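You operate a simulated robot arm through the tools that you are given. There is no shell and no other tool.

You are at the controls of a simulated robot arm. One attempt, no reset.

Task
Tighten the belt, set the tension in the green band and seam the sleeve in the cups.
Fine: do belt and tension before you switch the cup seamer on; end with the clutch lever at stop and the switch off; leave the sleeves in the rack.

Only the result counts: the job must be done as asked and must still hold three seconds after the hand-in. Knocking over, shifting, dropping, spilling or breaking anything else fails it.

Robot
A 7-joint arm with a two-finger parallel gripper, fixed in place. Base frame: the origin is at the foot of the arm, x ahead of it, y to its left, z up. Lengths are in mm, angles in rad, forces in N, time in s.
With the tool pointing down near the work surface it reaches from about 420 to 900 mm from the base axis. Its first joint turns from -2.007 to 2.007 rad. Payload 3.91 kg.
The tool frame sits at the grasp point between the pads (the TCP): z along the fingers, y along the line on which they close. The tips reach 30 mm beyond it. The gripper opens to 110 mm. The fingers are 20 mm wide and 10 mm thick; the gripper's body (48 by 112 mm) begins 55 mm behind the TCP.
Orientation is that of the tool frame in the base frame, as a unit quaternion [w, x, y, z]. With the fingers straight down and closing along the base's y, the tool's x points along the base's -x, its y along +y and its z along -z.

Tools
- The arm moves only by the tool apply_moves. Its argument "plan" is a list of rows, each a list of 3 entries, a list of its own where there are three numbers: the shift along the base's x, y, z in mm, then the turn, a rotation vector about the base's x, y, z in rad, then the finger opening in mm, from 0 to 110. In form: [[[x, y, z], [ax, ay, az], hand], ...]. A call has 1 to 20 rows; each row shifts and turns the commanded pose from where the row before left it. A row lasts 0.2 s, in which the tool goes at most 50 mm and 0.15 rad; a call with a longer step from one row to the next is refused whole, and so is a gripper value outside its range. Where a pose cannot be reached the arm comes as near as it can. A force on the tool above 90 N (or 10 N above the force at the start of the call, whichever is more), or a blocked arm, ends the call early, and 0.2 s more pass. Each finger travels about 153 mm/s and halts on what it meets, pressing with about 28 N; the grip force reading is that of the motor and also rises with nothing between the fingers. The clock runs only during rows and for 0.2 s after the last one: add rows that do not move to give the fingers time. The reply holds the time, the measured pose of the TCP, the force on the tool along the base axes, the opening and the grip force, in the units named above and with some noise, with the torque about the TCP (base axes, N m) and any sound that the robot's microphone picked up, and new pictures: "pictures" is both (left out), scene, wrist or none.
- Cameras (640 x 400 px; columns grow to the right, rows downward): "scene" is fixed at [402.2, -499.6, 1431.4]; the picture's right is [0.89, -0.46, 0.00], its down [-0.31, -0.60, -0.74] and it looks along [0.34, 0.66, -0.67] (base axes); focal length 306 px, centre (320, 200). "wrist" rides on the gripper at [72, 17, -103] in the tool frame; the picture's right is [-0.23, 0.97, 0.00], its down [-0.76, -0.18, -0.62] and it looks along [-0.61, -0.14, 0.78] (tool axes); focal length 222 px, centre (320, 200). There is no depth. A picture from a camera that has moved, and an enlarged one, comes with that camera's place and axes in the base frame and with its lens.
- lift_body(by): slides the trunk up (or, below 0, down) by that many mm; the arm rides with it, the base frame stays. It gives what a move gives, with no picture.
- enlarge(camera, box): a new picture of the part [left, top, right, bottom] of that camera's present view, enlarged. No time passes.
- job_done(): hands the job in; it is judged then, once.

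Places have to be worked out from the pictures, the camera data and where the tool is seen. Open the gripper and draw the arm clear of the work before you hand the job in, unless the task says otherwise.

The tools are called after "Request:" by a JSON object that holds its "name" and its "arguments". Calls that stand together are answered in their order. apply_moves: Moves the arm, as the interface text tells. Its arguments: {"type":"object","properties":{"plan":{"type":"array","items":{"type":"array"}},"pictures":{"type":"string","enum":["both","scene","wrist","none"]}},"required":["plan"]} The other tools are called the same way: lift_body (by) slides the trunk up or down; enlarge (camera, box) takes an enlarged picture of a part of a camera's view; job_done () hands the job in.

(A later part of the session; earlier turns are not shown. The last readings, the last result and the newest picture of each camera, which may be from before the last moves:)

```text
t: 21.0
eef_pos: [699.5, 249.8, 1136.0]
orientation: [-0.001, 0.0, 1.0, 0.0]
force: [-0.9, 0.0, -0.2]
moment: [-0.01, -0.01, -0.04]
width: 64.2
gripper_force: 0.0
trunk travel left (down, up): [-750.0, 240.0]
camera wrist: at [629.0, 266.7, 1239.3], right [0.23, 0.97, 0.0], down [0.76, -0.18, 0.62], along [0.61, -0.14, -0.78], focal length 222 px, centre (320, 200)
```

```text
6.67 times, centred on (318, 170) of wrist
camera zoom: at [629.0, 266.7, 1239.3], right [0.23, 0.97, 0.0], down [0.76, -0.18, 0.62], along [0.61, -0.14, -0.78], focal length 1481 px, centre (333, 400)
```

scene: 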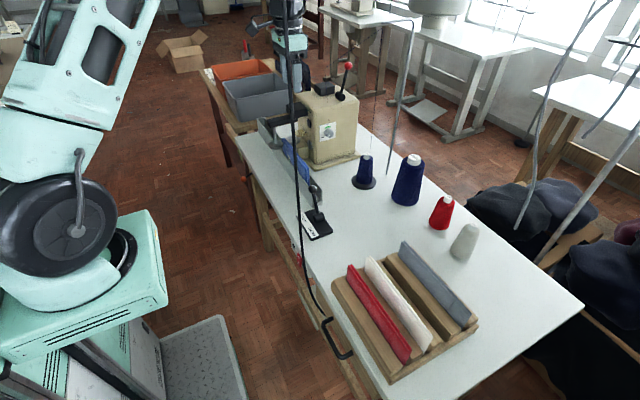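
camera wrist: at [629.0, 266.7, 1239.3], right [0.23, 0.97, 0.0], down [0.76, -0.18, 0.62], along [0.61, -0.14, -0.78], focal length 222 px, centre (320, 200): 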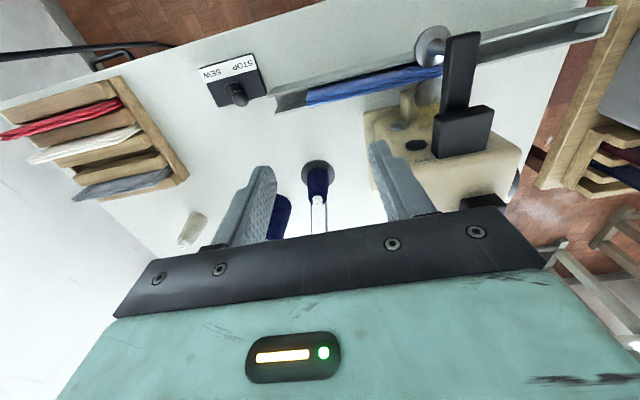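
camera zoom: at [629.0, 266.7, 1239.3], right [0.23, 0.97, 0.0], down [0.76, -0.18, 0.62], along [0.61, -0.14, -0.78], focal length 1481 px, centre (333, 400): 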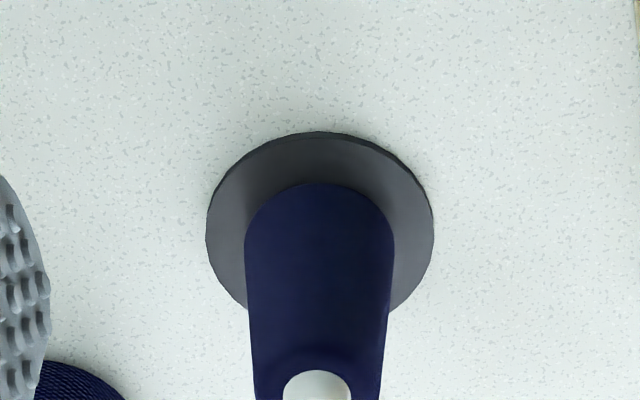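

The sleeve's seam edge already sits between the cups. Now I'll turn the tool from down to pointing along +y, high up, while moving out to x≈863.

Request:
{"name": "apply_moves", "arguments": {"plan": [[[15, 0, 0], [0.143, 0, 0], 64], [[15, 0, 0], [0.143, 0, 0], 64], [[15, 0, 0], [0.143, 0, 0], 64], [[15, 0, 0], [0.143, 0, 0], 64], [[15, 0, 0], [0.143, 0, 0], 64], [[15, 0, 0], [0.143, 0, 0], 64], [[0, 0, 0], [0, 0, 0], 64]]}}

```text
t: 22.6
eef_pos: [789.5, 250.7, 1134.9]
orientation: [0.001, 0.0, 0.91, 0.415]
force: [0.1, 0.4, -0.2]
moment: [0.01, 0.01, 0.02]
width: 64.1
gripper_force: 0.0
trunk travel left (down, up): [-750.0, 240.0]
camera wrist: at [718.7, 183.1, 1216.2], right [0.23, 0.64, 0.74], down [0.76, -0.59, 0.27], along [0.61, 0.5, -0.62], focal length 222 px, centre (320, 200)
```

scene: 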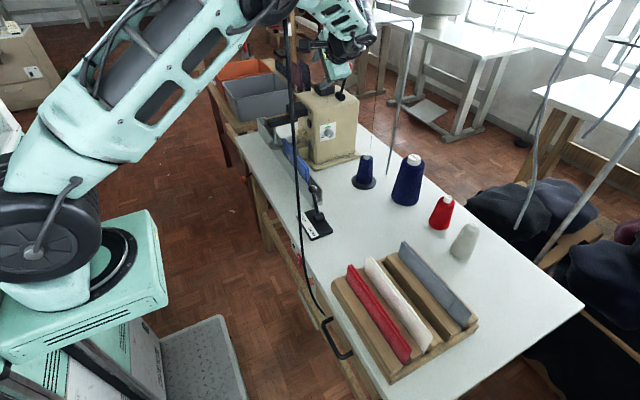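
wrist: 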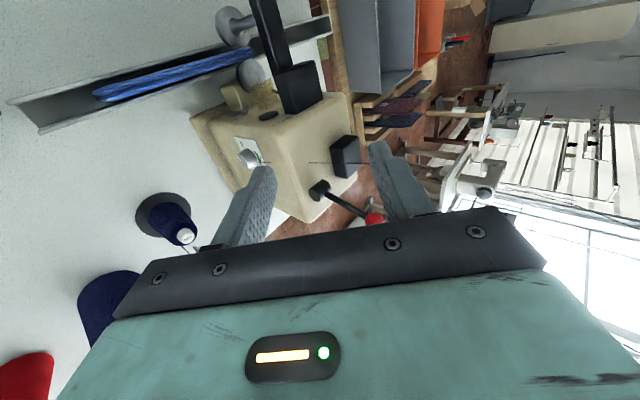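

That works. The dial and red lever are now both in the wrist view, so I'll zoom for an accurate fix.

Request:
{"name": "enlarge", "arguments": {"camera": "wrist", "box": [200, 115, 296, 175]}}

Request:
{"name": "enlarge", "arguments": {"camera": "wrist", "box": [296, 120, 392, 240]}}

```text
6.67 times, centred on (248, 145) of wrist
camera zoom: at [718.7, 183.1, 1216.2], right [0.23, 0.64, 0.74], down [0.76, -0.59, 0.27], along [0.61, 0.5, -0.62], focal length 1481 px, centre (800, 567)
```

zoom: 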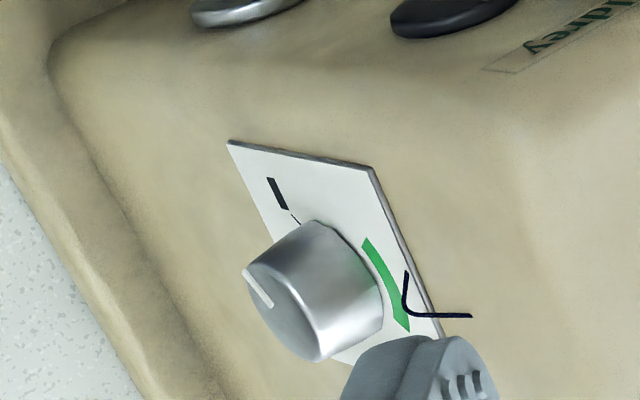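

```text
3.33 times, centred on (344, 180) of wrist
camera zoom: at [718.7, 183.1, 1216.2], right [0.23, 0.64, 0.74], down [0.76, -0.59, 0.27], along [0.61, 0.5, -0.62], focal length 740 px, centre (240, 267)
```

zoom: 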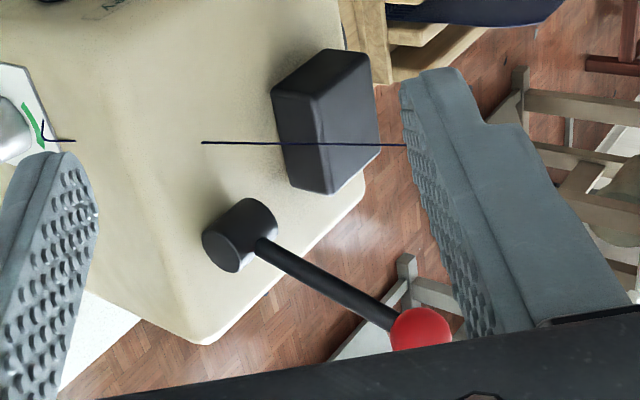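

The knob's front face is at roughly (867,324,880). I'll finish rotating to horizontal.

Request:
{"name": "apply_moves", "arguments": {"plan": [[[13, -5, 0], [0.143, 0, 0], 64], [[13, -5, 0], [0.143, 0, 0], 64], [[13, -5, 0], [0.143, 0, 0], 64], [[13, -5, 0], [0.143, 0, 0], 64], [[13, -5, 0], [0.141, 0, 0], 64], [[11, 0, 0], [0, 0, 0], 64], [[0, 0, 0], [0, 0, 0], 64]]}}

```text
t: 24.2
eef_pos: [864.6, 225.0, 1135.6]
orientation: [-0.001, 0.001, 0.707, 0.707]
force: [0.0, 0.0, -0.3]
moment: [0.02, -0.03, 0.0]
width: 64.0
gripper_force: 0.1
trunk travel left (down, up): [-750.0, 240.0]
camera wrist: at [794.8, 121.5, 1152.5], right [0.23, 0.0, 0.97], down [0.76, -0.62, -0.18], along [0.61, 0.78, -0.14], focal length 222 px, centre (320, 200)
```

scene: 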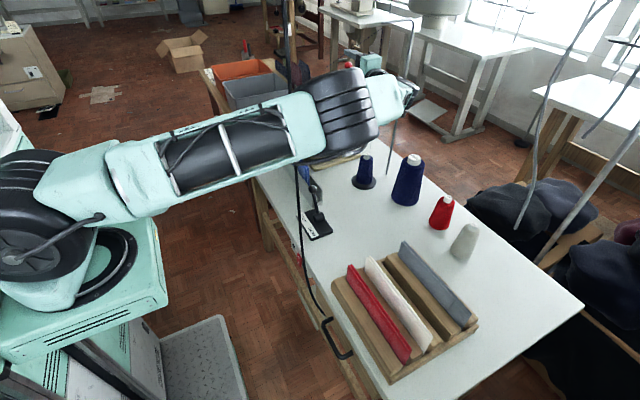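
wrist: 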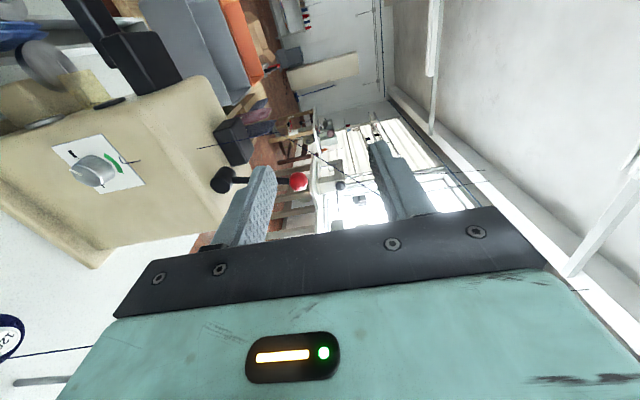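

The orientation is reached, but the arm now passes near the hanging cable. I'll check that area closely before going on.

Request:
{"name": "enlarge", "arguments": {"camera": "scene", "box": [230, 0, 390, 100]}}

Request:
{"name": "enlarge", "arguments": {"camera": "scene", "box": [230, 70, 390, 170]}}

Request:
{"name": "enlarge", "arguments": {"camera": "scene", "box": [240, 150, 400, 250]}}

Request:
{"name": "enlarge", "arguments": {"camera": "wrist", "box": [30, 110, 190, 210]}}

```text
4.00 times, centred on (310, 50) of scene
camera zoom: at [402.2, -499.6, 1431.4], right [0.89, -0.46, 0.0], down [-0.31, -0.6, -0.74], along [0.34, 0.66, -0.67], focal length 1223 px, centre (360, 800)
```

zoom: 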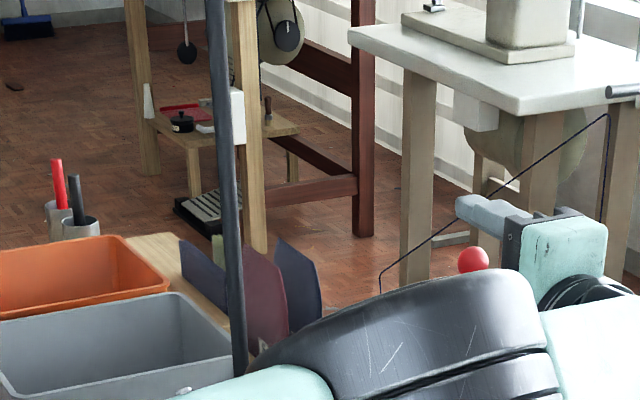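

```text
4.00 times, centred on (310, 120) of scene
camera zoom: at [402.2, -499.6, 1431.4], right [0.89, -0.46, 0.0], down [-0.31, -0.6, -0.74], along [0.34, 0.66, -0.67], focal length 1223 px, centre (360, 520)
```

zoom: 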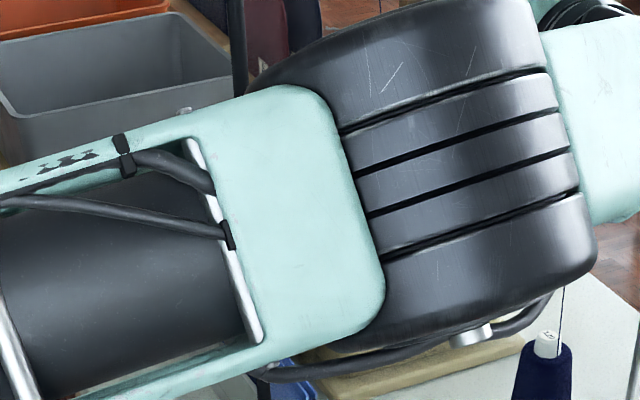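

```text
4.00 times, centred on (320, 200) of scene
camera zoom: at [402.2, -499.6, 1431.4], right [0.89, -0.46, 0.0], down [-0.31, -0.6, -0.74], along [0.34, 0.66, -0.67], focal length 1223 px, centre (320, 200)
```

zoom: 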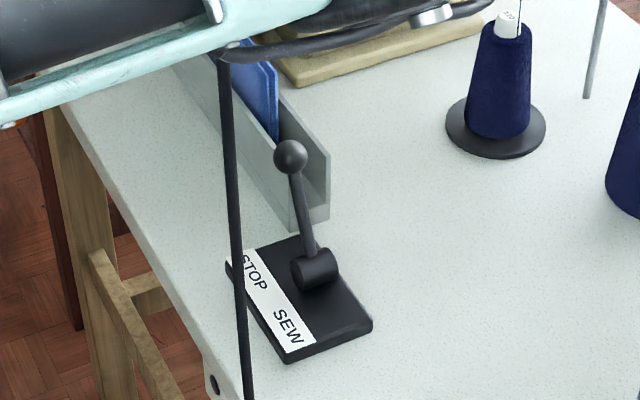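

```text
4.00 times, centred on (110, 160) of wrist
camera zoom: at [794.8, 121.5, 1152.5], right [0.23, 0.0, 0.97], down [0.76, -0.62, -0.18], along [0.61, 0.78, -0.14], focal length 888 px, centre (1160, 360)
```

zoom: 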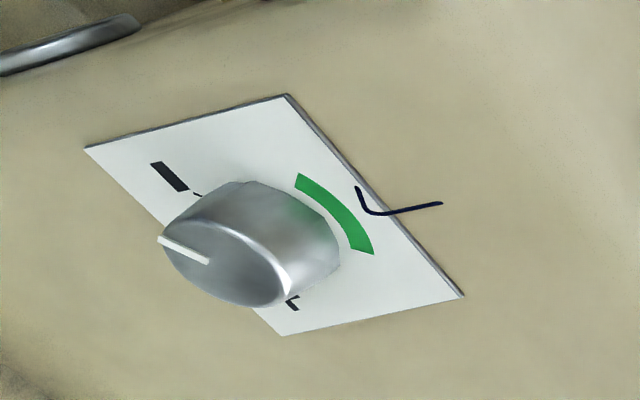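

The cable looks undisturbed and the arm is well over the table. I'll descend with the arm rather than the trunk, so the forearm slopes down and clears the clutch lever. I'll stop partway to re-measure the knob.

Request:
{"name": "apply_moves", "arguments": {"plan": [[[0, 0, -30], [0, 0, 0], 64], [[0, 0, -30], [0, 0, 0], 64], [[0, 0, -30], [0, 0, 0], 64], [[0, 0, -30], [0, 0, 0], 64], [[0, 0, -30], [0, 0, 0], 64], [[0, 0, 0], [0, 0, 0], 64]]}}

```text
t: 25.6
eef_pos: [864.7, 225.1, 985.1]
orientation: [0.001, -0.001, 0.708, 0.706]
force: [0.5, 0.0, -0.2]
moment: [0.03, 0.0, 0.01]
width: 63.7
gripper_force: 0.3
trunk travel left (down, up): [-750.0, 240.0]
camera wrist: at [794.5, 121.3, 1002.6], right [0.23, 0.0, 0.97], down [0.76, -0.62, -0.18], along [0.61, 0.78, -0.14], focal length 222 px, centre (320, 200)
```

scene: 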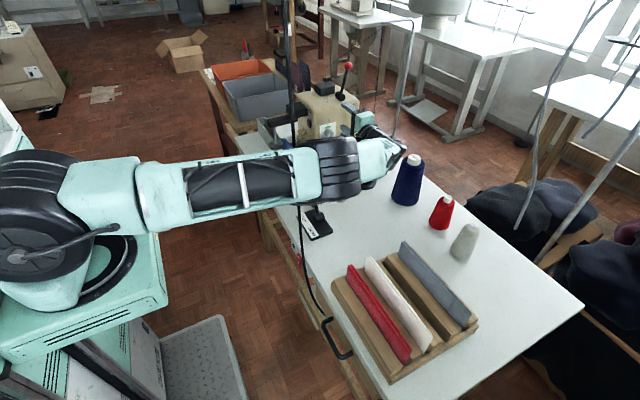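
wrist: 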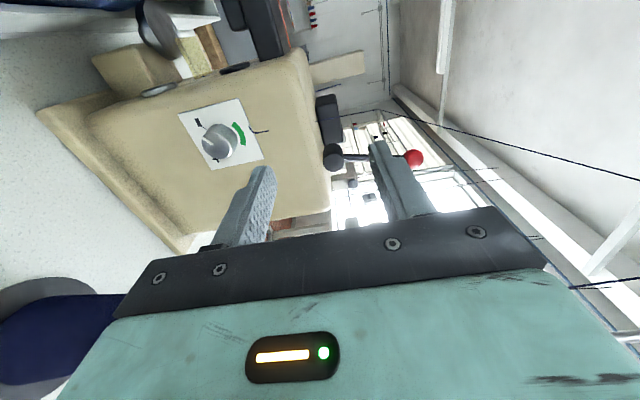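

Request:
{"name": "enlarge", "arguments": {"camera": "wrist", "box": [160, 90, 288, 170]}}

Request:
{"name": "enlarge", "arguments": {"camera": "scene", "box": [280, 90, 440, 190]}}

```text
5.00 times, centred on (224, 130) of wrist
camera zoom: at [794.5, 121.3, 1002.6], right [0.23, 0.0, 0.97], down [0.76, -0.62, -0.18], along [0.61, 0.78, -0.14], focal length 1111 px, centre (800, 550)
```

zoom: 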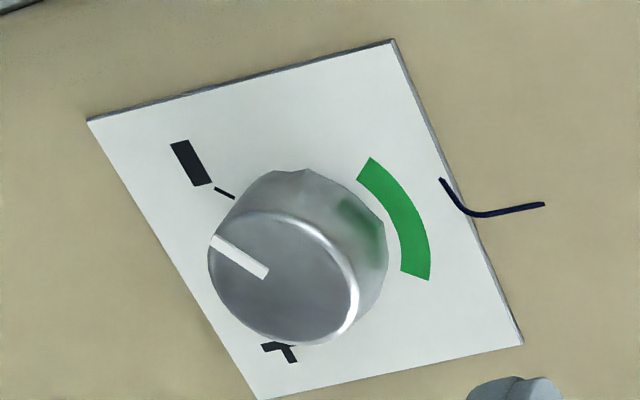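

```text
4.00 times, centred on (360, 140) of scene
camera zoom: at [402.2, -499.6, 1431.4], right [0.89, -0.46, 0.0], down [-0.31, -0.6, -0.74], along [0.34, 0.66, -0.67], focal length 1223 px, centre (160, 440)
```

zoom: 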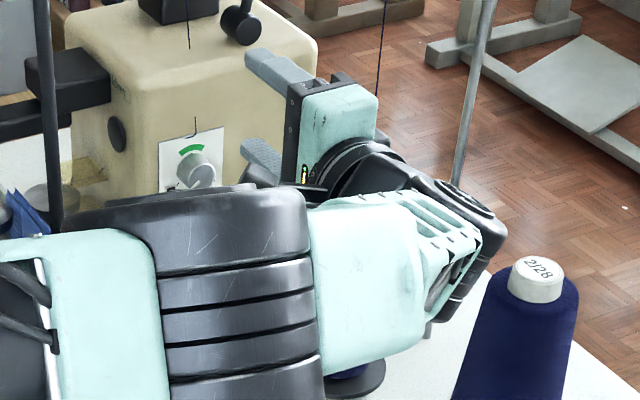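

The knob's front-face centre fixes at about (862,318,888), diameter about 28 mm, with the plate at y≈340. I'll yaw the tool slightly so the hand sits toward −x, away from the cone's thread, and go to the pre-grasp about 60 mm short.

Request:
{"name": "apply_moves", "arguments": {"plan": [[[-8, 5, -20], [0, 0, -0.13], 64], [[-8, 6, -20], [0, 0, -0.13], 64], [[-9, 5, -20], [0, 0, 0], 64], [[0, 5, -20], [0, 0, 0], 64], [[0, 0, -17], [0, 0, 0], 64], [[0, 0, 0], [0, 0, 0], 64]]}}

```text
t: 27.0
eef_pos: [840.7, 245.7, 887.8]
orientation: [0.093, 0.092, 0.702, 0.7]
force: [-1.0, -0.2, 1.2]
moment: [0.02, 0.01, -0.01]
width: 63.9
gripper_force: 0.1
trunk travel left (down, up): [-750.0, 240.0]
camera wrist: at [744.8, 164.8, 905.3], right [0.22, -0.06, 0.97], down [0.58, -0.8, -0.18], along [0.79, 0.6, -0.14], focal length 222 px, centre (320, 200)
```

scene: 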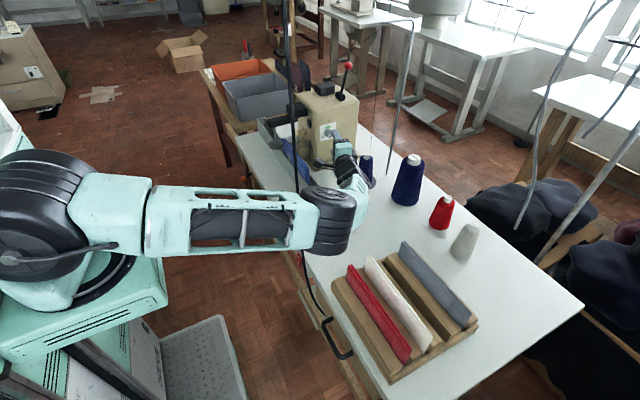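
wrist: 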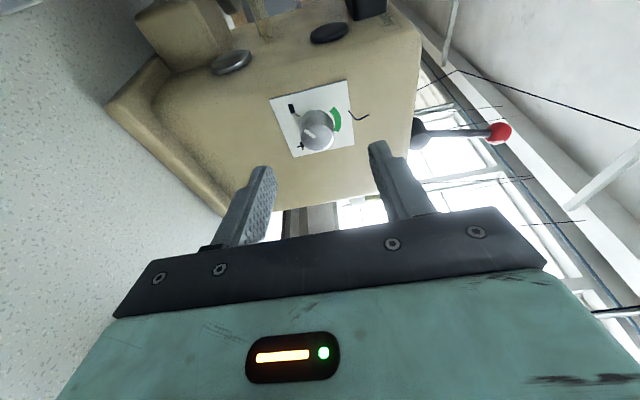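

Request:
{"name": "enlarge", "arguments": {"camera": "scene", "box": [270, 120, 430, 220]}}

Request:
{"name": "enlarge", "arguments": {"camera": "scene", "box": [260, 180, 420, 280]}}

Request:
{"name": "enlarge", "arguments": {"camera": "wrist", "box": [250, 70, 378, 150]}}

```text
4.00 times, centred on (350, 170) of scene
camera zoom: at [402.2, -499.6, 1431.4], right [0.89, -0.46, 0.0], down [-0.31, -0.6, -0.74], along [0.34, 0.66, -0.67], focal length 1223 px, centre (200, 320)
```

zoom: 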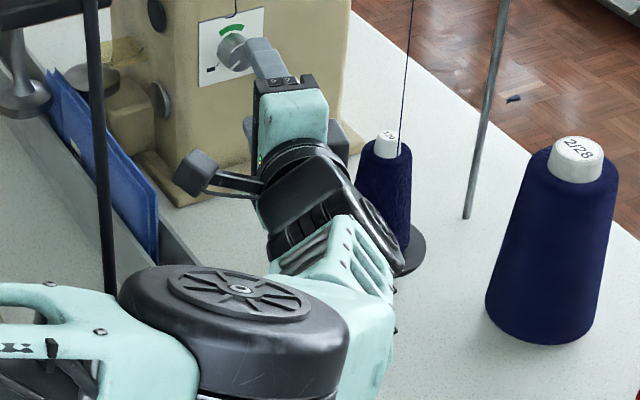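

```text
4.00 times, centred on (340, 230) of scene
camera zoom: at [402.2, -499.6, 1431.4], right [0.89, -0.46, 0.0], down [-0.31, -0.6, -0.74], along [0.34, 0.66, -0.67], focal length 1223 px, centre (240, 80)
```

zoom: 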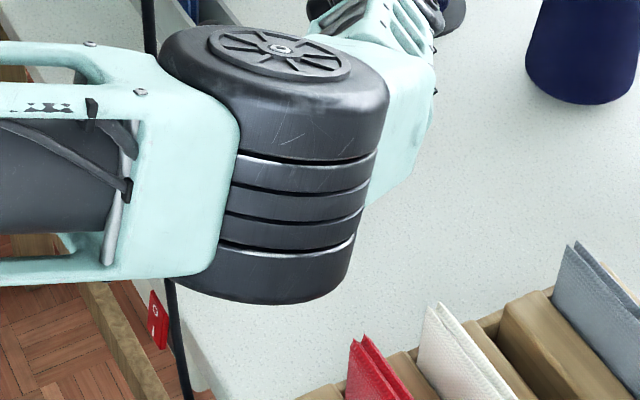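

```text
5.00 times, centred on (314, 110) of wrist
camera zoom: at [744.8, 164.8, 905.3], right [0.22, -0.06, 0.97], down [0.58, -0.8, -0.18], along [0.79, 0.6, -0.14], focal length 1111 px, centre (350, 650)
```

zoom: 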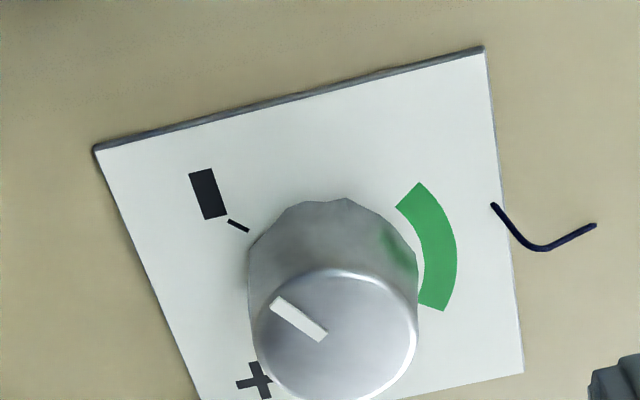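

The arm clears the clutch lever and rack, and the knob re-fixes at (860.5,318,886.5). I'll advance about 60 mm so the fingers straddle it, keeping the tips short of the plate.

Request:
{"name": "apply_moves", "arguments": {"plan": [[[4, 19, 0], [0, 0, 0], 64], [[5, 20, -1], [0, 0, 0], 64], [[5, 19, 0], [0, 0, 0], 64], [[0, 0, 0], [0, 0, 0], 64]], "pictures": "both"}}

Request:
{"name": "enlarge", "arguments": {"camera": "wrist", "box": [230, 60, 422, 180]}}

Request:
{"name": "enlarge", "arguments": {"camera": "scene", "box": [300, 100, 396, 160]}}

```text
t: 28.0
eef_pos: [853.4, 303.0, 886.6]
orientation: [0.091, 0.092, 0.701, 0.701]
force: [-0.2, -0.1, -0.2]
moment: [0.0, 0.03, 0.0]
width: 63.9
gripper_force: 0.1
trunk travel left (down, up): [-750.0, 240.0]
camera wrist: at [759.0, 222.9, 904.2], right [0.22, -0.06, 0.97], down [0.58, -0.8, -0.18], along [0.79, 0.6, -0.14], focal length 222 px, centre (320, 200)
```

scene: 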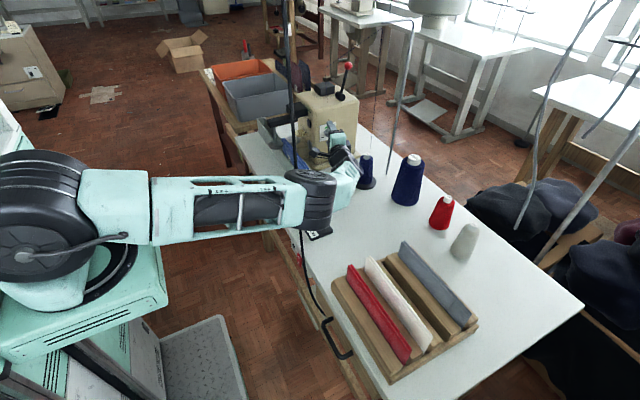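
wrist: 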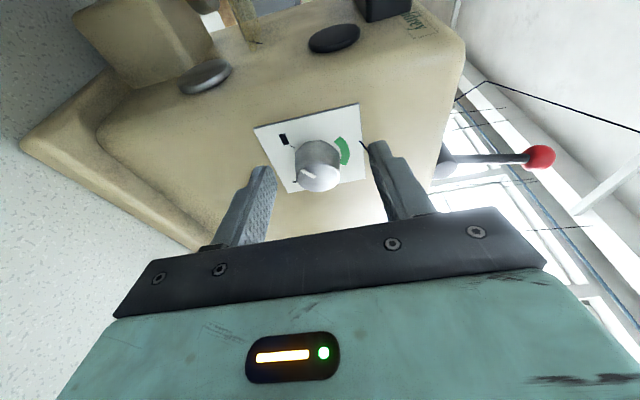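

```text
3.33 times, centred on (326, 120) of wrist
camera zoom: at [759.0, 222.9, 904.2], right [0.22, -0.06, 0.97], down [0.58, -0.8, -0.18], along [0.79, 0.6, -0.14], focal length 740 px, centre (300, 467)
```

zoom: 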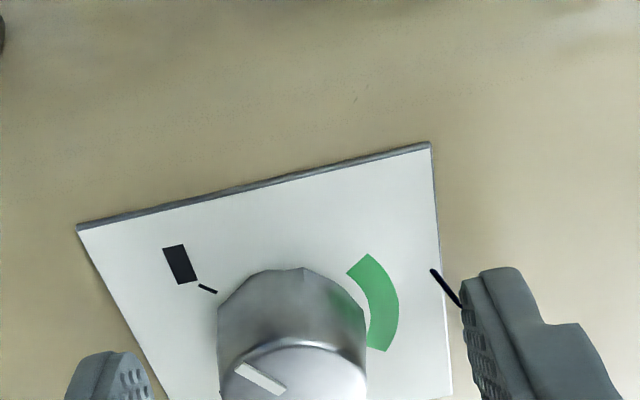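

```text
6.67 times, centred on (348, 130) of scene
camera zoom: at [402.2, -499.6, 1431.4], right [0.89, -0.46, 0.0], down [-0.31, -0.6, -0.74], along [0.34, 0.66, -0.67], focal length 2038 px, centre (133, 667)
```

zoom: 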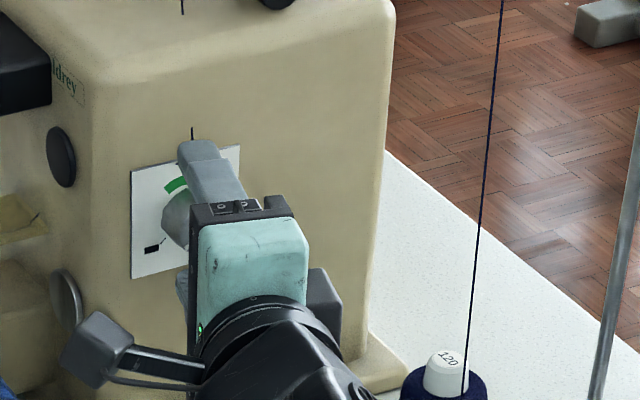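

The knob is centred between the fingers. I'll close on it.

Request:
{"name": "apply_moves", "arguments": {"plan": [[[0, 0, 0], [0, 0, 0], 45], [[0, 0, 0], [0, 0, 0], 32], [[0, 0, 0], [0, 0, 0], 15], [[0, 0, 0], [0, 0, 0], 15]], "pictures": "wrist"}}

Request:
{"name": "enlarge", "arguments": {"camera": "wrist", "box": [230, 80, 422, 200]}}

```text
t: 29.0
eef_pos: [852.9, 304.3, 885.2]
orientation: [0.091, 0.093, 0.702, 0.7]
force: [-2.4, 0.1, -9.2]
moment: [-0.25, 0.08, -0.24]
width: 28.7
gripper_force: 44.9
trunk travel left (down, up): [-750.0, 240.0]
camera wrist: at [758.7, 222.8, 902.9], right [0.22, -0.05, 0.97], down [0.58, -0.8, -0.17], along [0.79, 0.6, -0.14], focal length 222 px, centre (320, 200)
```

wrist: 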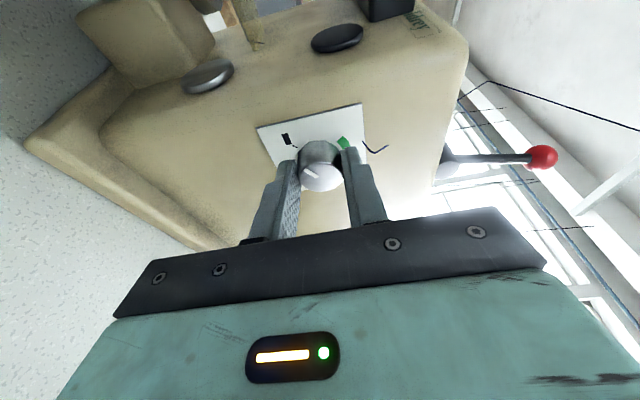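

```text
3.33 times, centred on (326, 140) of wrist
camera zoom: at [758.7, 222.8, 902.9], right [0.22, -0.05, 0.97], down [0.58, -0.8, -0.17], along [0.79, 0.6, -0.14], focal length 740 px, centre (300, 400)
```

zoom: 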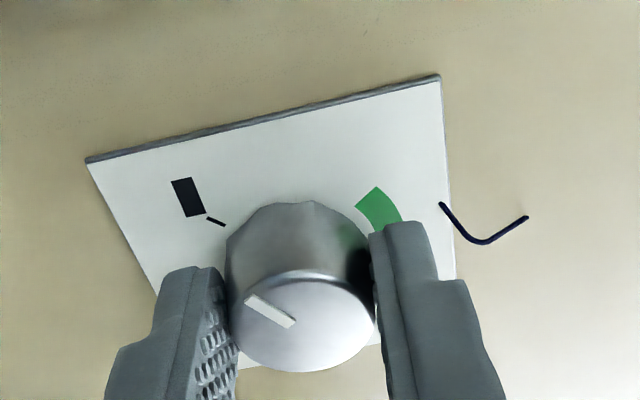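

Gripped at 28.7 mm. I'll turn clockwise about the knob axis in steps, compensating the TCP offset, and check after a few rows.

Request:
{"name": "apply_moves", "arguments": {"plan": [[[0, 0, -1.2], [0, 0, 0], 15], [[0.1, 0, 1.05], [0, 0.14, 0], 15], [[0.2, 0, 1.03], [0, 0.14, 0], 15], [[0.4, 0, 1.0], [0, 0.14, 0], 15], [[0.5, 0, 0.9], [0, 0.14, 0], 15]], "pictures": "both"}}

Request:
{"name": "enlarge", "arguments": {"camera": "wrist", "box": [230, 80, 422, 200]}}

Request:
{"name": "enlarge", "arguments": {"camera": "scene", "box": [300, 100, 396, 160]}}

```text
t: 30.2
eef_pos: [854.6, 304.2, 888.8]
orientation: [-0.108, 0.282, 0.7, 0.647]
force: [-10.4, -8.6, -11.7]
moment: [-0.21, 0.1, 1.11]
width: 28.9
gripper_force: 45.7
trunk travel left (down, up): [-750.0, 240.0]
camera wrist: at [783.9, 222.8, 954.9], right [0.71, -0.06, 0.71], down [0.39, -0.8, -0.46], along [0.59, 0.6, -0.54], focal length 222 px, centre (320, 200)
```

scene: 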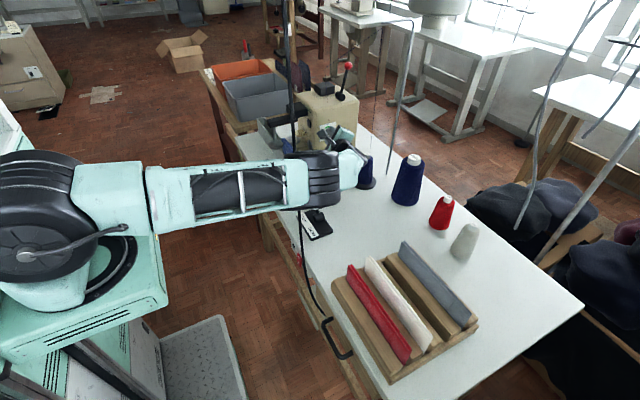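
wrist: 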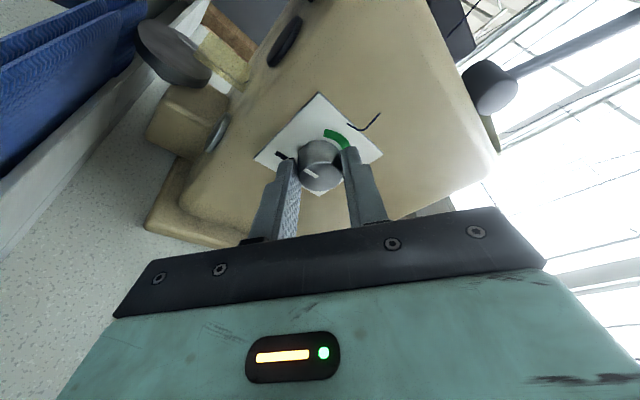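

```text
3.33 times, centred on (326, 140) of wrist
camera zoom: at [783.9, 222.8, 954.9], right [0.71, -0.06, 0.71], down [0.39, -0.8, -0.46], along [0.59, 0.6, -0.54], focal length 740 px, centre (300, 400)
```

zoom: 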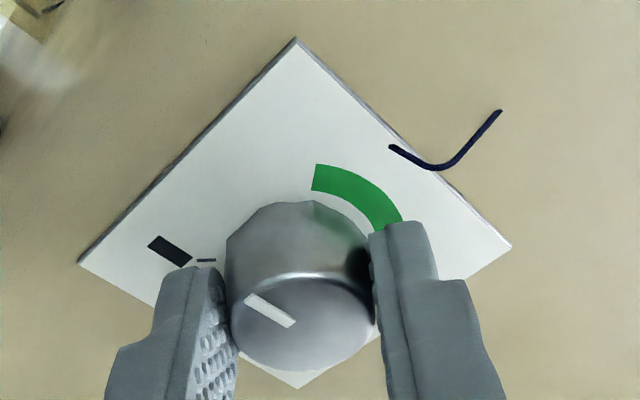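

```text
6.67 times, centred on (348, 130) of scene
camera zoom: at [402.2, -499.6, 1431.4], right [0.89, -0.46, 0.0], down [-0.31, -0.6, -0.74], along [0.34, 0.66, -0.67], focal length 2038 px, centre (133, 667)
```

zoom: 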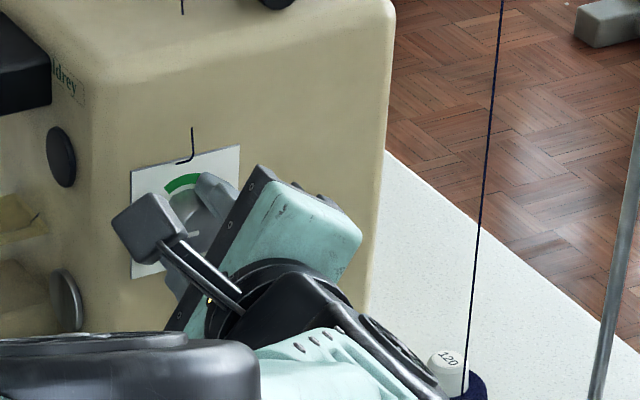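

The knob turns with the gripper (the pointer stays fixed relative to the fingers). I'll continue, easing the ~1.5 mm axis offset shown by the forces.

Request:
{"name": "apply_moves", "arguments": {"plan": [[[0.2, 0.5, 0.4], [0, 0.14, 0], 15], [[0.3, 0, 0.3], [0, 0.14, 0], 15], [[0.4, 0, 0.2], [0, 0.14, 0], 15], [[0.5, 0, 0.1], [0, 0.14, 0], 15], [[0, 0, 0], [0, 0, 0], 15]], "pictures": "both"}}

Request:
{"name": "enlarge", "arguments": {"camera": "wrist", "box": [230, 80, 422, 200]}}

Request:
{"name": "enlarge", "arguments": {"camera": "scene", "box": [300, 100, 396, 160]}}

```text
t: 31.4
eef_pos: [857.7, 305.4, 891.1]
orientation: [-0.296, 0.45, 0.643, 0.544]
force: [-3.9, -9.8, -8.3]
moment: [-0.09, 0.06, 0.1]
width: 28.7
gripper_force: 44.8
trunk travel left (down, up): [-750.0, 240.0]
camera wrist: at [832.3, 222.8, 985.6], right [0.97, -0.06, 0.23], down [0.09, -0.8, -0.6], along [0.21, 0.6, -0.77], focal length 222 px, centre (320, 200)
```

scene: 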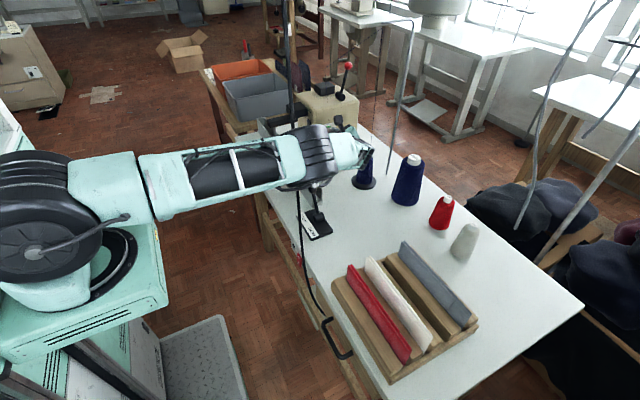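
wrist: 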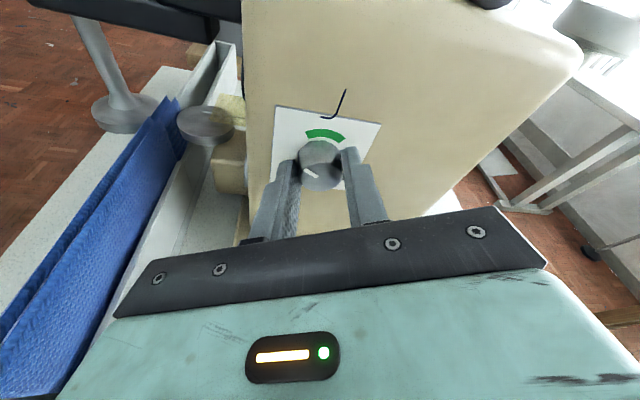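

```text
3.33 times, centred on (326, 140) of wrist
camera zoom: at [832.3, 222.8, 985.6], right [0.97, -0.06, 0.23], down [0.09, -0.8, -0.6], along [0.21, 0.6, -0.77], focal length 740 px, centre (300, 400)
```

zoom: 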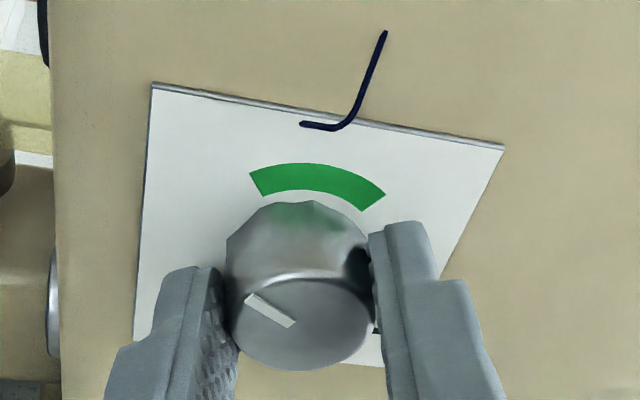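

```text
6.67 times, centred on (348, 130) of scene
camera zoom: at [402.2, -499.6, 1431.4], right [0.89, -0.46, 0.0], down [-0.31, -0.6, -0.74], along [0.34, 0.66, -0.67], focal length 2038 px, centre (133, 667)
```

zoom: 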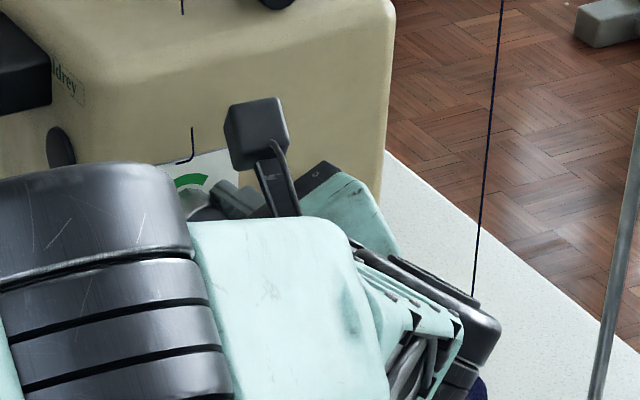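

The pointer is now at about 9–10 o'clock after 64°. I'll release, back off the knob, roll the hand back, and regrip for a second stroke. That keeps the hand clear of the thread.

Request:
{"name": "apply_moves", "arguments": {"plan": [[[0, 0, 0], [0, 0, 0], 45], [[0, 0, 0], [0, 0, 0], 54], [[-2.4, -21, 5.2], [0, 0, 0], 54], [[-2.6, -22, 5.2], [0, 0, 0], 54], [[0, 0, 0], [0, 0, 0], 54]], "pictures": "wrist"}}

Request:
{"name": "enlarge", "arguments": {"camera": "wrist", "box": [230, 80, 422, 200]}}

```text
t: 32.6
eef_pos: [852.8, 262.3, 901.7]
orientation: [-0.295, 0.45, 0.643, 0.545]
force: [-0.1, 0.2, -0.6]
moment: [0.01, -0.02, 0.01]
width: 53.8
gripper_force: 0.0
trunk travel left (down, up): [-750.0, 240.0]
camera wrist: at [826.3, 180.1, 996.0], right [0.97, -0.06, 0.23], down [0.09, -0.8, -0.6], along [0.21, 0.6, -0.77], focal length 222 px, centre (320, 200)
```

wrist: 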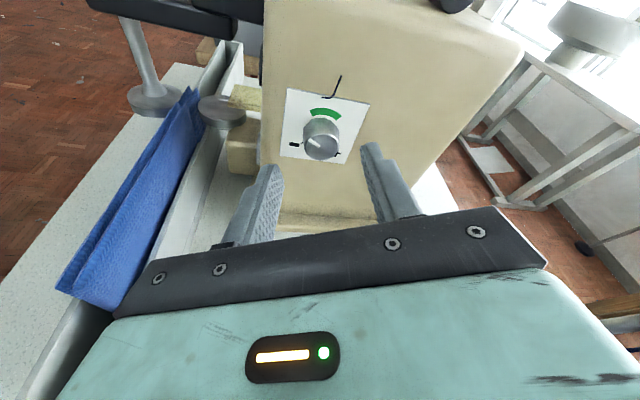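

```text
3.33 times, centred on (326, 140) of wrist
camera zoom: at [826.3, 180.1, 996.0], right [0.97, -0.06, 0.23], down [0.09, -0.8, -0.6], along [0.21, 0.6, -0.77], focal length 740 px, centre (300, 400)
```

zoom: 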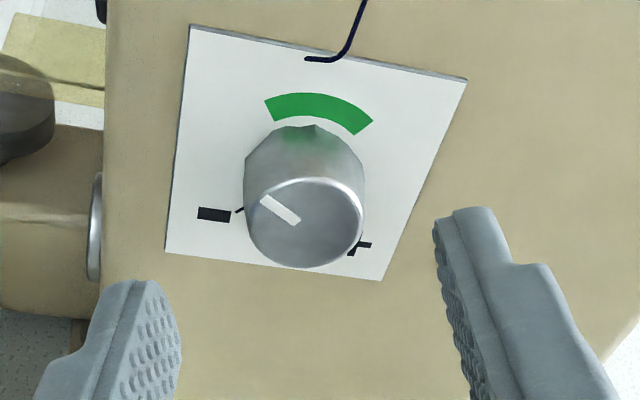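

The pointer is about 60° left of top. I'll roll back by 1.12 rad to the original pre-grasp pose.

Request:
{"name": "apply_moves", "arguments": {"plan": [[[-1.4, 0, -2.05], [0, -0.14, 0], 60], [[-1.4, 0, -2.05], [0, -0.14, 0], 60], [[-1.4, 0, -2.05], [0, -0.14, 0], 60], [[-1.4, 0, -2.05], [0, -0.14, 0], 60], [[-1.4, 0, -2.05], [0, -0.14, 0], 60], [[-1.4, 0, -2.05], [0, -0.14, 0], 60], [[-1.4, 0, -2.05], [0, -0.14, 0], 60], [[-1.4, 0, -2.05], [0, -0.14, 0], 60], [[0, 0, 0], [0, 0, 0], 60]], "pictures": "wrist"}}

```text
t: 34.6
eef_pos: [840.3, 261.7, 884.4]
orientation: [0.093, 0.091, 0.702, 0.7]
force: [-0.3, 0.6, -1.1]
moment: [0.04, 0.04, 0.02]
width: 60.1
gripper_force: 0.1
trunk travel left (down, up): [-750.0, 240.0]
camera wrist: at [745.9, 180.1, 902.6], right [0.22, -0.06, 0.97], down [0.58, -0.8, -0.17], along [0.79, 0.6, -0.14], focal length 222 px, centre (320, 200)
```

wrist: 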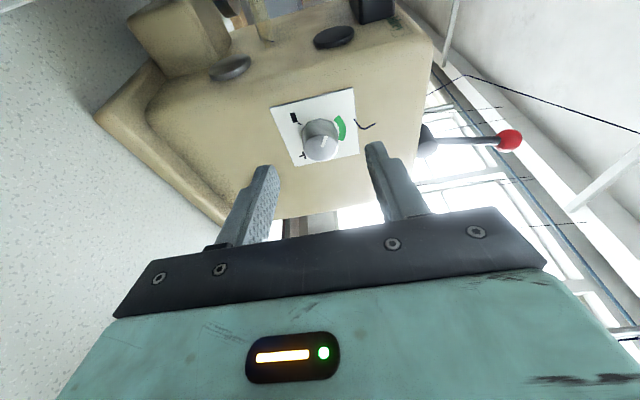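

I'm back at the pre-grasp. I'll advance, close on the knob and check.

Request:
{"name": "apply_moves", "arguments": {"plan": [[[6, 21, 0.4], [0, 0, 0], 60], [[6.5, 21.3, 0.4], [0, 0, 0], 60], [[0, 0, 0], [0, 0, 0], 60], [[0, 0, 0], [0, 0, 0], 40], [[0, 0, 0], [0, 0, 0], 30], [[0, 0, 0], [0, 0, 0], 15], [[0, 0, 0], [0, 0, 0], 15]], "pictures": "wrist"}}

Request:
{"name": "enlarge", "arguments": {"camera": "wrist", "box": [230, 80, 422, 200]}}

```text
t: 36.2
eef_pos: [854.4, 304.3, 884.6]
orientation: [0.091, 0.092, 0.703, 0.7]
force: [0.5, 1.5, -2.5]
moment: [-0.15, 0.01, -0.12]
width: 28.6
gripper_force: 44.9
trunk travel left (down, up): [-750.0, 240.0]
camera wrist: at [758.3, 223.0, 902.6], right [0.22, -0.06, 0.97], down [0.58, -0.8, -0.18], along [0.79, 0.6, -0.14], focal length 222 px, centre (320, 200)
```

wrist: 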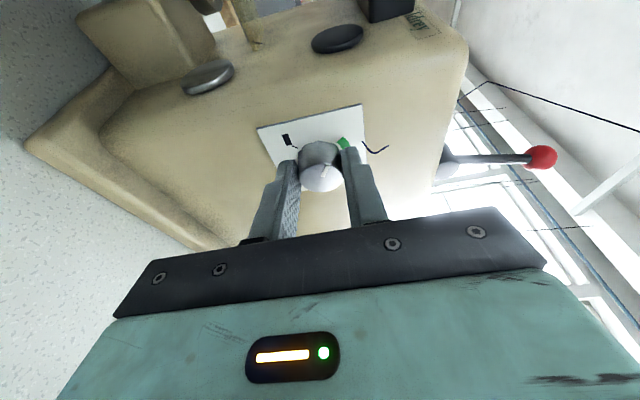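

```text
3.33 times, centred on (326, 140) of wrist
camera zoom: at [758.3, 223.0, 902.6], right [0.22, -0.06, 0.97], down [0.58, -0.8, -0.18], along [0.79, 0.6, -0.14], focal length 740 px, centre (300, 400)
```

zoom: 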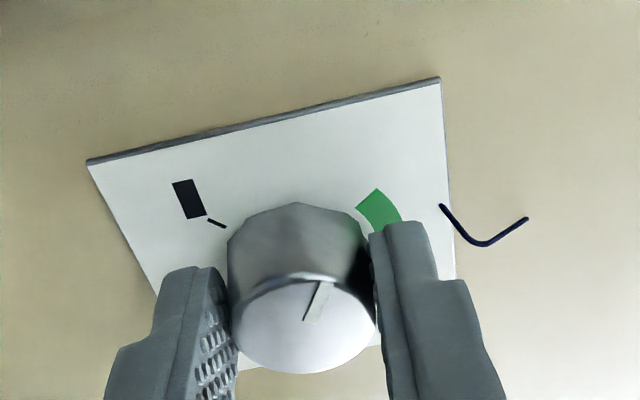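

Regripped. Now the second stroke of about 1.1 rad to bring the pointer to the top.

Request:
{"name": "apply_moves", "arguments": {"plan": [[[0.07, 0, 0.7], [0, 0.138, 0], 15], [[0.19, 0, 0.8], [0, 0.138, 0], 15], [[0.3, 0, 0.8], [0, 0.138, 0], 15], [[0.4, 0, 0.7], [0, 0.138, 0], 15], [[0.4, 0, 0.6], [0, 0.138, 0], 15], [[0.5, 0, 0.5], [0, 0.138, 0], 15], [[0.5, 0, 0.4], [0, 0.138, 0], 15], [[0.6, 0, 0.3], [0, 0.138, 0], 15], [[0, 0, 0], [0, 0, 0], 15]], "pictures": "both"}}

Request:
{"name": "enlarge", "arguments": {"camera": "wrist", "box": [230, 80, 422, 200]}}

```text
t: 38.2
eef_pos: [856.7, 304.3, 891.3]
orientation: [-0.29, 0.446, 0.645, 0.549]
force: [10.9, 5.7, 1.5]
moment: [0.2, -0.02, -0.22]
width: 28.9
gripper_force: 44.9
trunk travel left (down, up): [-750.0, 240.0]
camera wrist: at [830.4, 222.7, 985.4], right [0.97, -0.06, 0.24], down [0.1, -0.8, -0.59], along [0.23, 0.6, -0.77], focal length 222 px, centre (320, 200)
```

scene: 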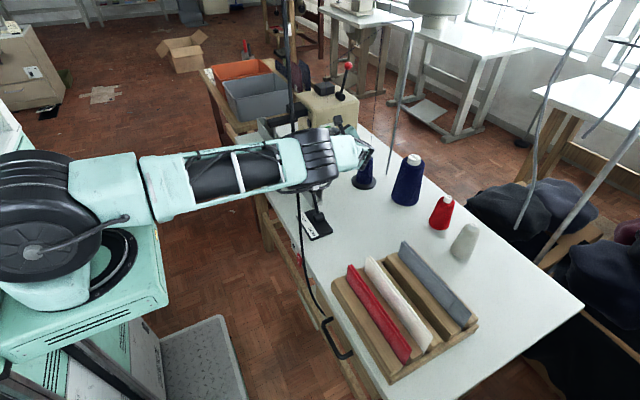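
wrist: 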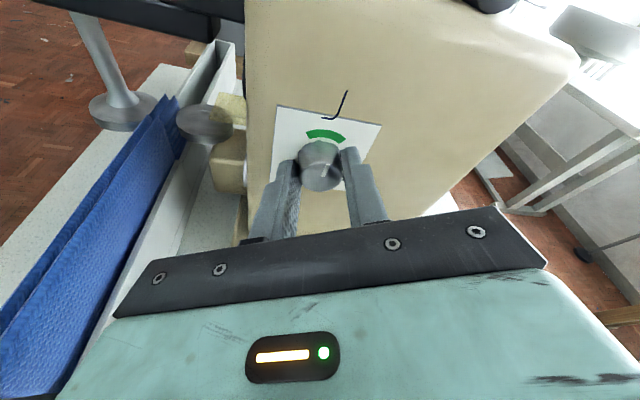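

```text
3.33 times, centred on (326, 140) of wrist
camera zoom: at [830.4, 222.7, 985.4], right [0.97, -0.06, 0.24], down [0.1, -0.8, -0.59], along [0.23, 0.6, -0.77], focal length 740 px, centre (300, 400)
```

zoom: 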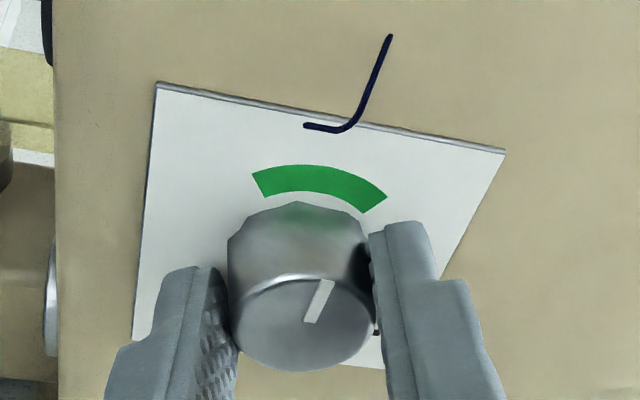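

The pointer now points straight up into the green band. I'll release and back off carefully.

Request:
{"name": "apply_moves", "arguments": {"plan": [[[0, 0, 0], [0, 0, 0], 35], [[0, 0, 0], [0, 0, 0], 54], [[-2.4, -21, 5], [0, 0, 0], 54], [[-2.6, -22, 5], [0, 0, 0], 54], [[0, 0, 0], [0, 0, 0], 54]], "pictures": "wrist"}}

Request:
{"name": "enlarge", "arguments": {"camera": "wrist", "box": [230, 80, 422, 200]}}

```text
t: 39.4
eef_pos: [849.6, 260.7, 901.3]
orientation: [-0.291, 0.446, 0.645, 0.549]
force: [-0.5, 0.1, 1.0]
moment: [-0.03, -0.01, -0.01]
width: 54.1
gripper_force: 0.0
trunk travel left (down, up): [-750.0, 240.0]
camera wrist: at [824.1, 179.5, 995.3], right [0.97, -0.06, 0.24], down [0.1, -0.8, -0.59], along [0.23, 0.6, -0.77], focal length 222 px, centre (320, 200)
```

wrist: 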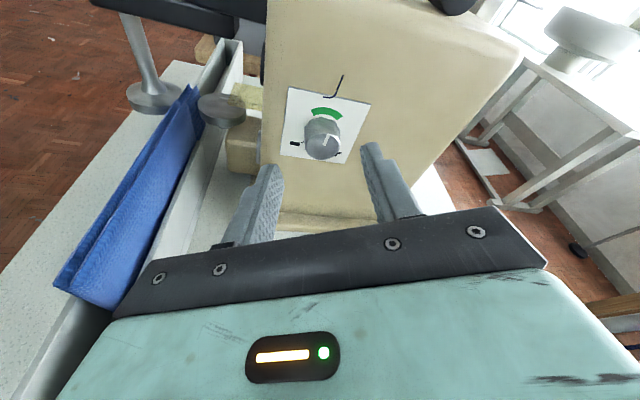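

```text
3.33 times, centred on (326, 140) of wrist
camera zoom: at [824.1, 179.5, 995.3], right [0.97, -0.06, 0.24], down [0.1, -0.8, -0.59], along [0.23, 0.6, -0.77], focal length 740 px, centre (300, 400)
```

zoom: 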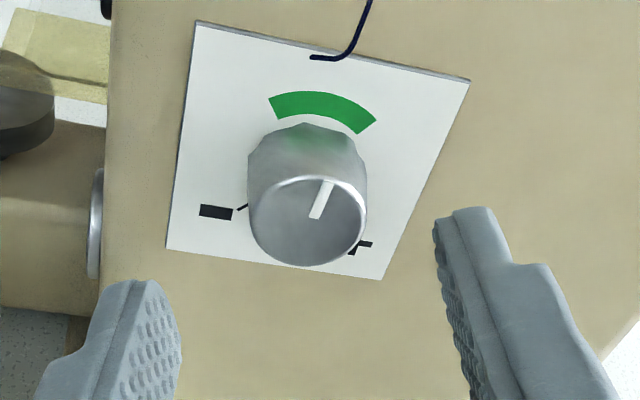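

Belt and tension are done. Next I'll lift away from the dial, then swing the tool to a forward-pitched, downward pose in front of the table for the power switch, which is at roughly (603,44,660).

Request:
{"name": "apply_moves", "arguments": {"plan": [[[0, -10, 40], [0, 0, 0], 54], [[0, -5, 45], [0, 0, 0], 54], [[0, 0, 45], [0, 0, 0], 54], [[0, 0, 45], [0, 0, 0], 54], [[0, 0, 0], [0, 0, 0], 54]], "pictures": "scene"}}

Request:
{"name": "enlarge", "arguments": {"camera": "scene", "box": [310, 115, 350, 140]}}

```text
t: 40.6
eef_pos: [850.1, 248.2, 1076.5]
orientation: [-0.291, 0.446, 0.645, 0.549]
force: [-0.1, 0.4, -0.4]
moment: [0.05, 0.01, 0.01]
width: 54.1
gripper_force: 0.0
trunk travel left (down, up): [-750.0, 240.0]
```

scene: 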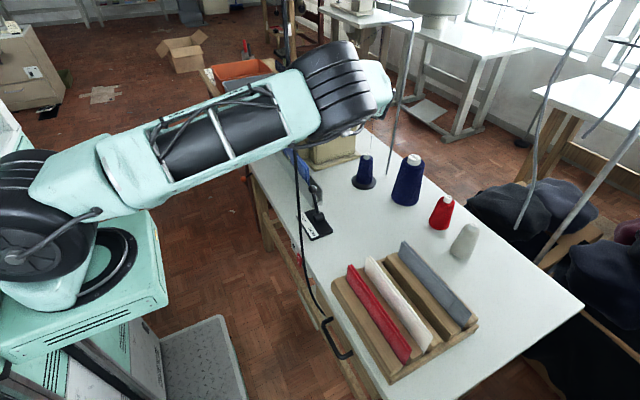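

```text
16.00 times, centred on (330, 128) of scene
camera zoom: at [402.2, -499.6, 1431.4], right [0.89, -0.46, 0.0], down [-0.31, -0.6, -0.74], along [0.34, 0.66, -0.67], focal length 4892 px, centre (160, 1360)
```

zoom: 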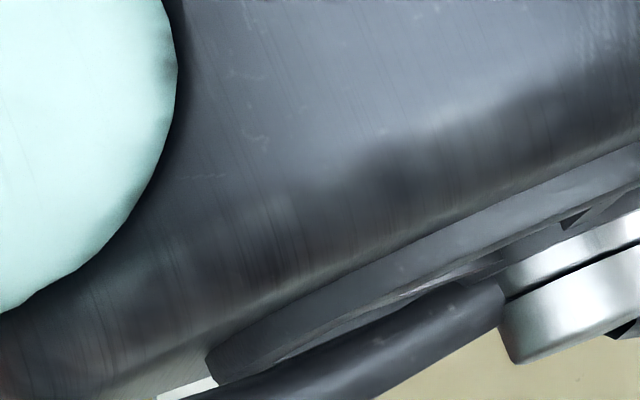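

Lift done. Now I'll rotate to the pitched-down pose while moving back toward the front of the table.

Request:
{"name": "apply_moves", "arguments": {"plan": [[[-20.7, -8, 0], [-0.1116, -0.0798, 0.0449], 40], [[-20.7, -8, 0], [-0.1116, -0.0798, 0.0449], 20], [[-20.7, -8, 0], [-0.1116, -0.0798, 0.0449], 0], [[-20.7, -8, 0], [-0.1116, -0.0798, 0.0449], 0], [[-20.7, -8, 0], [-0.1116, -0.0798, 0.0449], 0], [[-20.7, -8, 0], [-0.1116, -0.0798, 0.0449], 0], [[-20.7, -8, 0], [-0.1116, -0.0798, 0.0449], 0], [[-20.7, -8, 0], [-0.1116, -0.0798, 0.0449], 0], [[-20.7, -8, 0], [-0.1116, -0.0798, 0.0449], 0], [[-20.7, -8, 0], [-0.1116, -0.0798, 0.0449], 0], [[-20.7, -8, 0], [-0.1116, -0.0798, 0.0449], 0], [[-20.7, -8, 0], [-0.1116, -0.0798, 0.0449], 0], [[-20.7, -8, 0], [-0.1116, -0.0798, 0.0449], 0], [[-20.7, -8, 0], [-0.1116, -0.0798, 0.0449], 0], [[0, 0, 0], [0, 0, 0], 0]]}}

Request:
{"name": "enlarge", "arguments": {"camera": "scene", "box": [310, 115, 350, 140]}}

```text
t: 43.8
eef_pos: [560.3, 134.2, 1076.2]
orientation: [0.294, 0.0, 0.956, 0.001]
force: [0.1, -0.1, -0.5]
moment: [0.02, 0.0, -0.01]
width: 0.0
gripper_force: 28.1
trunk travel left (down, up): [-750.0, 240.0]
camera wrist: at [444.9, 150.7, 1121.0], right [0.19, 0.97, 0.13], down [0.28, -0.18, 0.94], along [0.94, -0.14, -0.3], focal length 222 px, centre (320, 200)
```

scene: 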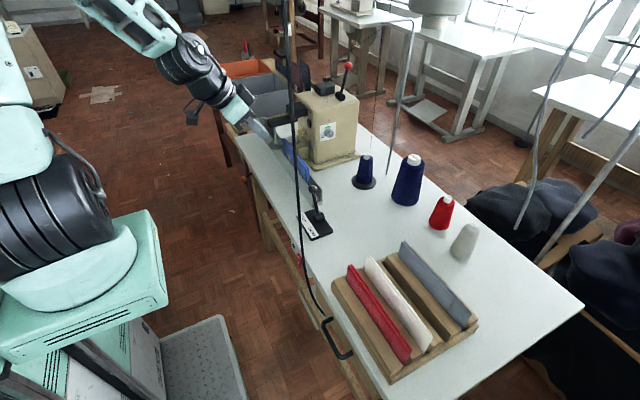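
wrist: 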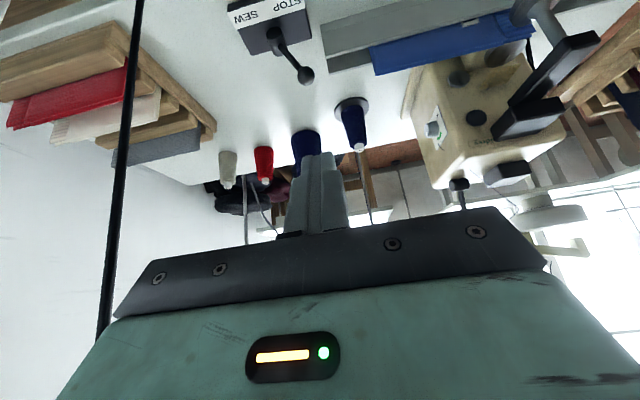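

```text
16.00 times, centred on (330, 128) of scene
camera zoom: at [402.2, -499.6, 1431.4], right [0.89, -0.46, 0.0], down [-0.31, -0.6, -0.74], along [0.34, 0.66, -0.67], focal length 4892 px, centre (160, 1360)
```

zoom: 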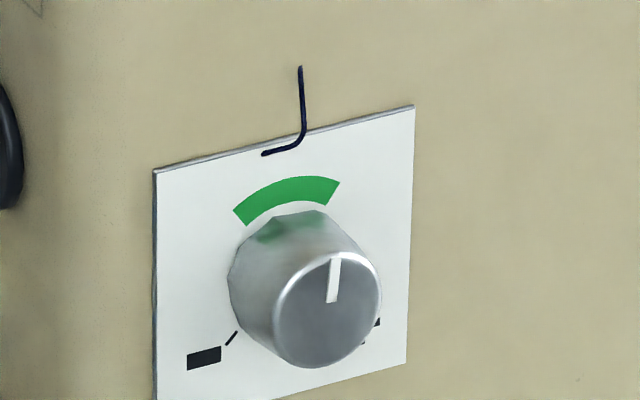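

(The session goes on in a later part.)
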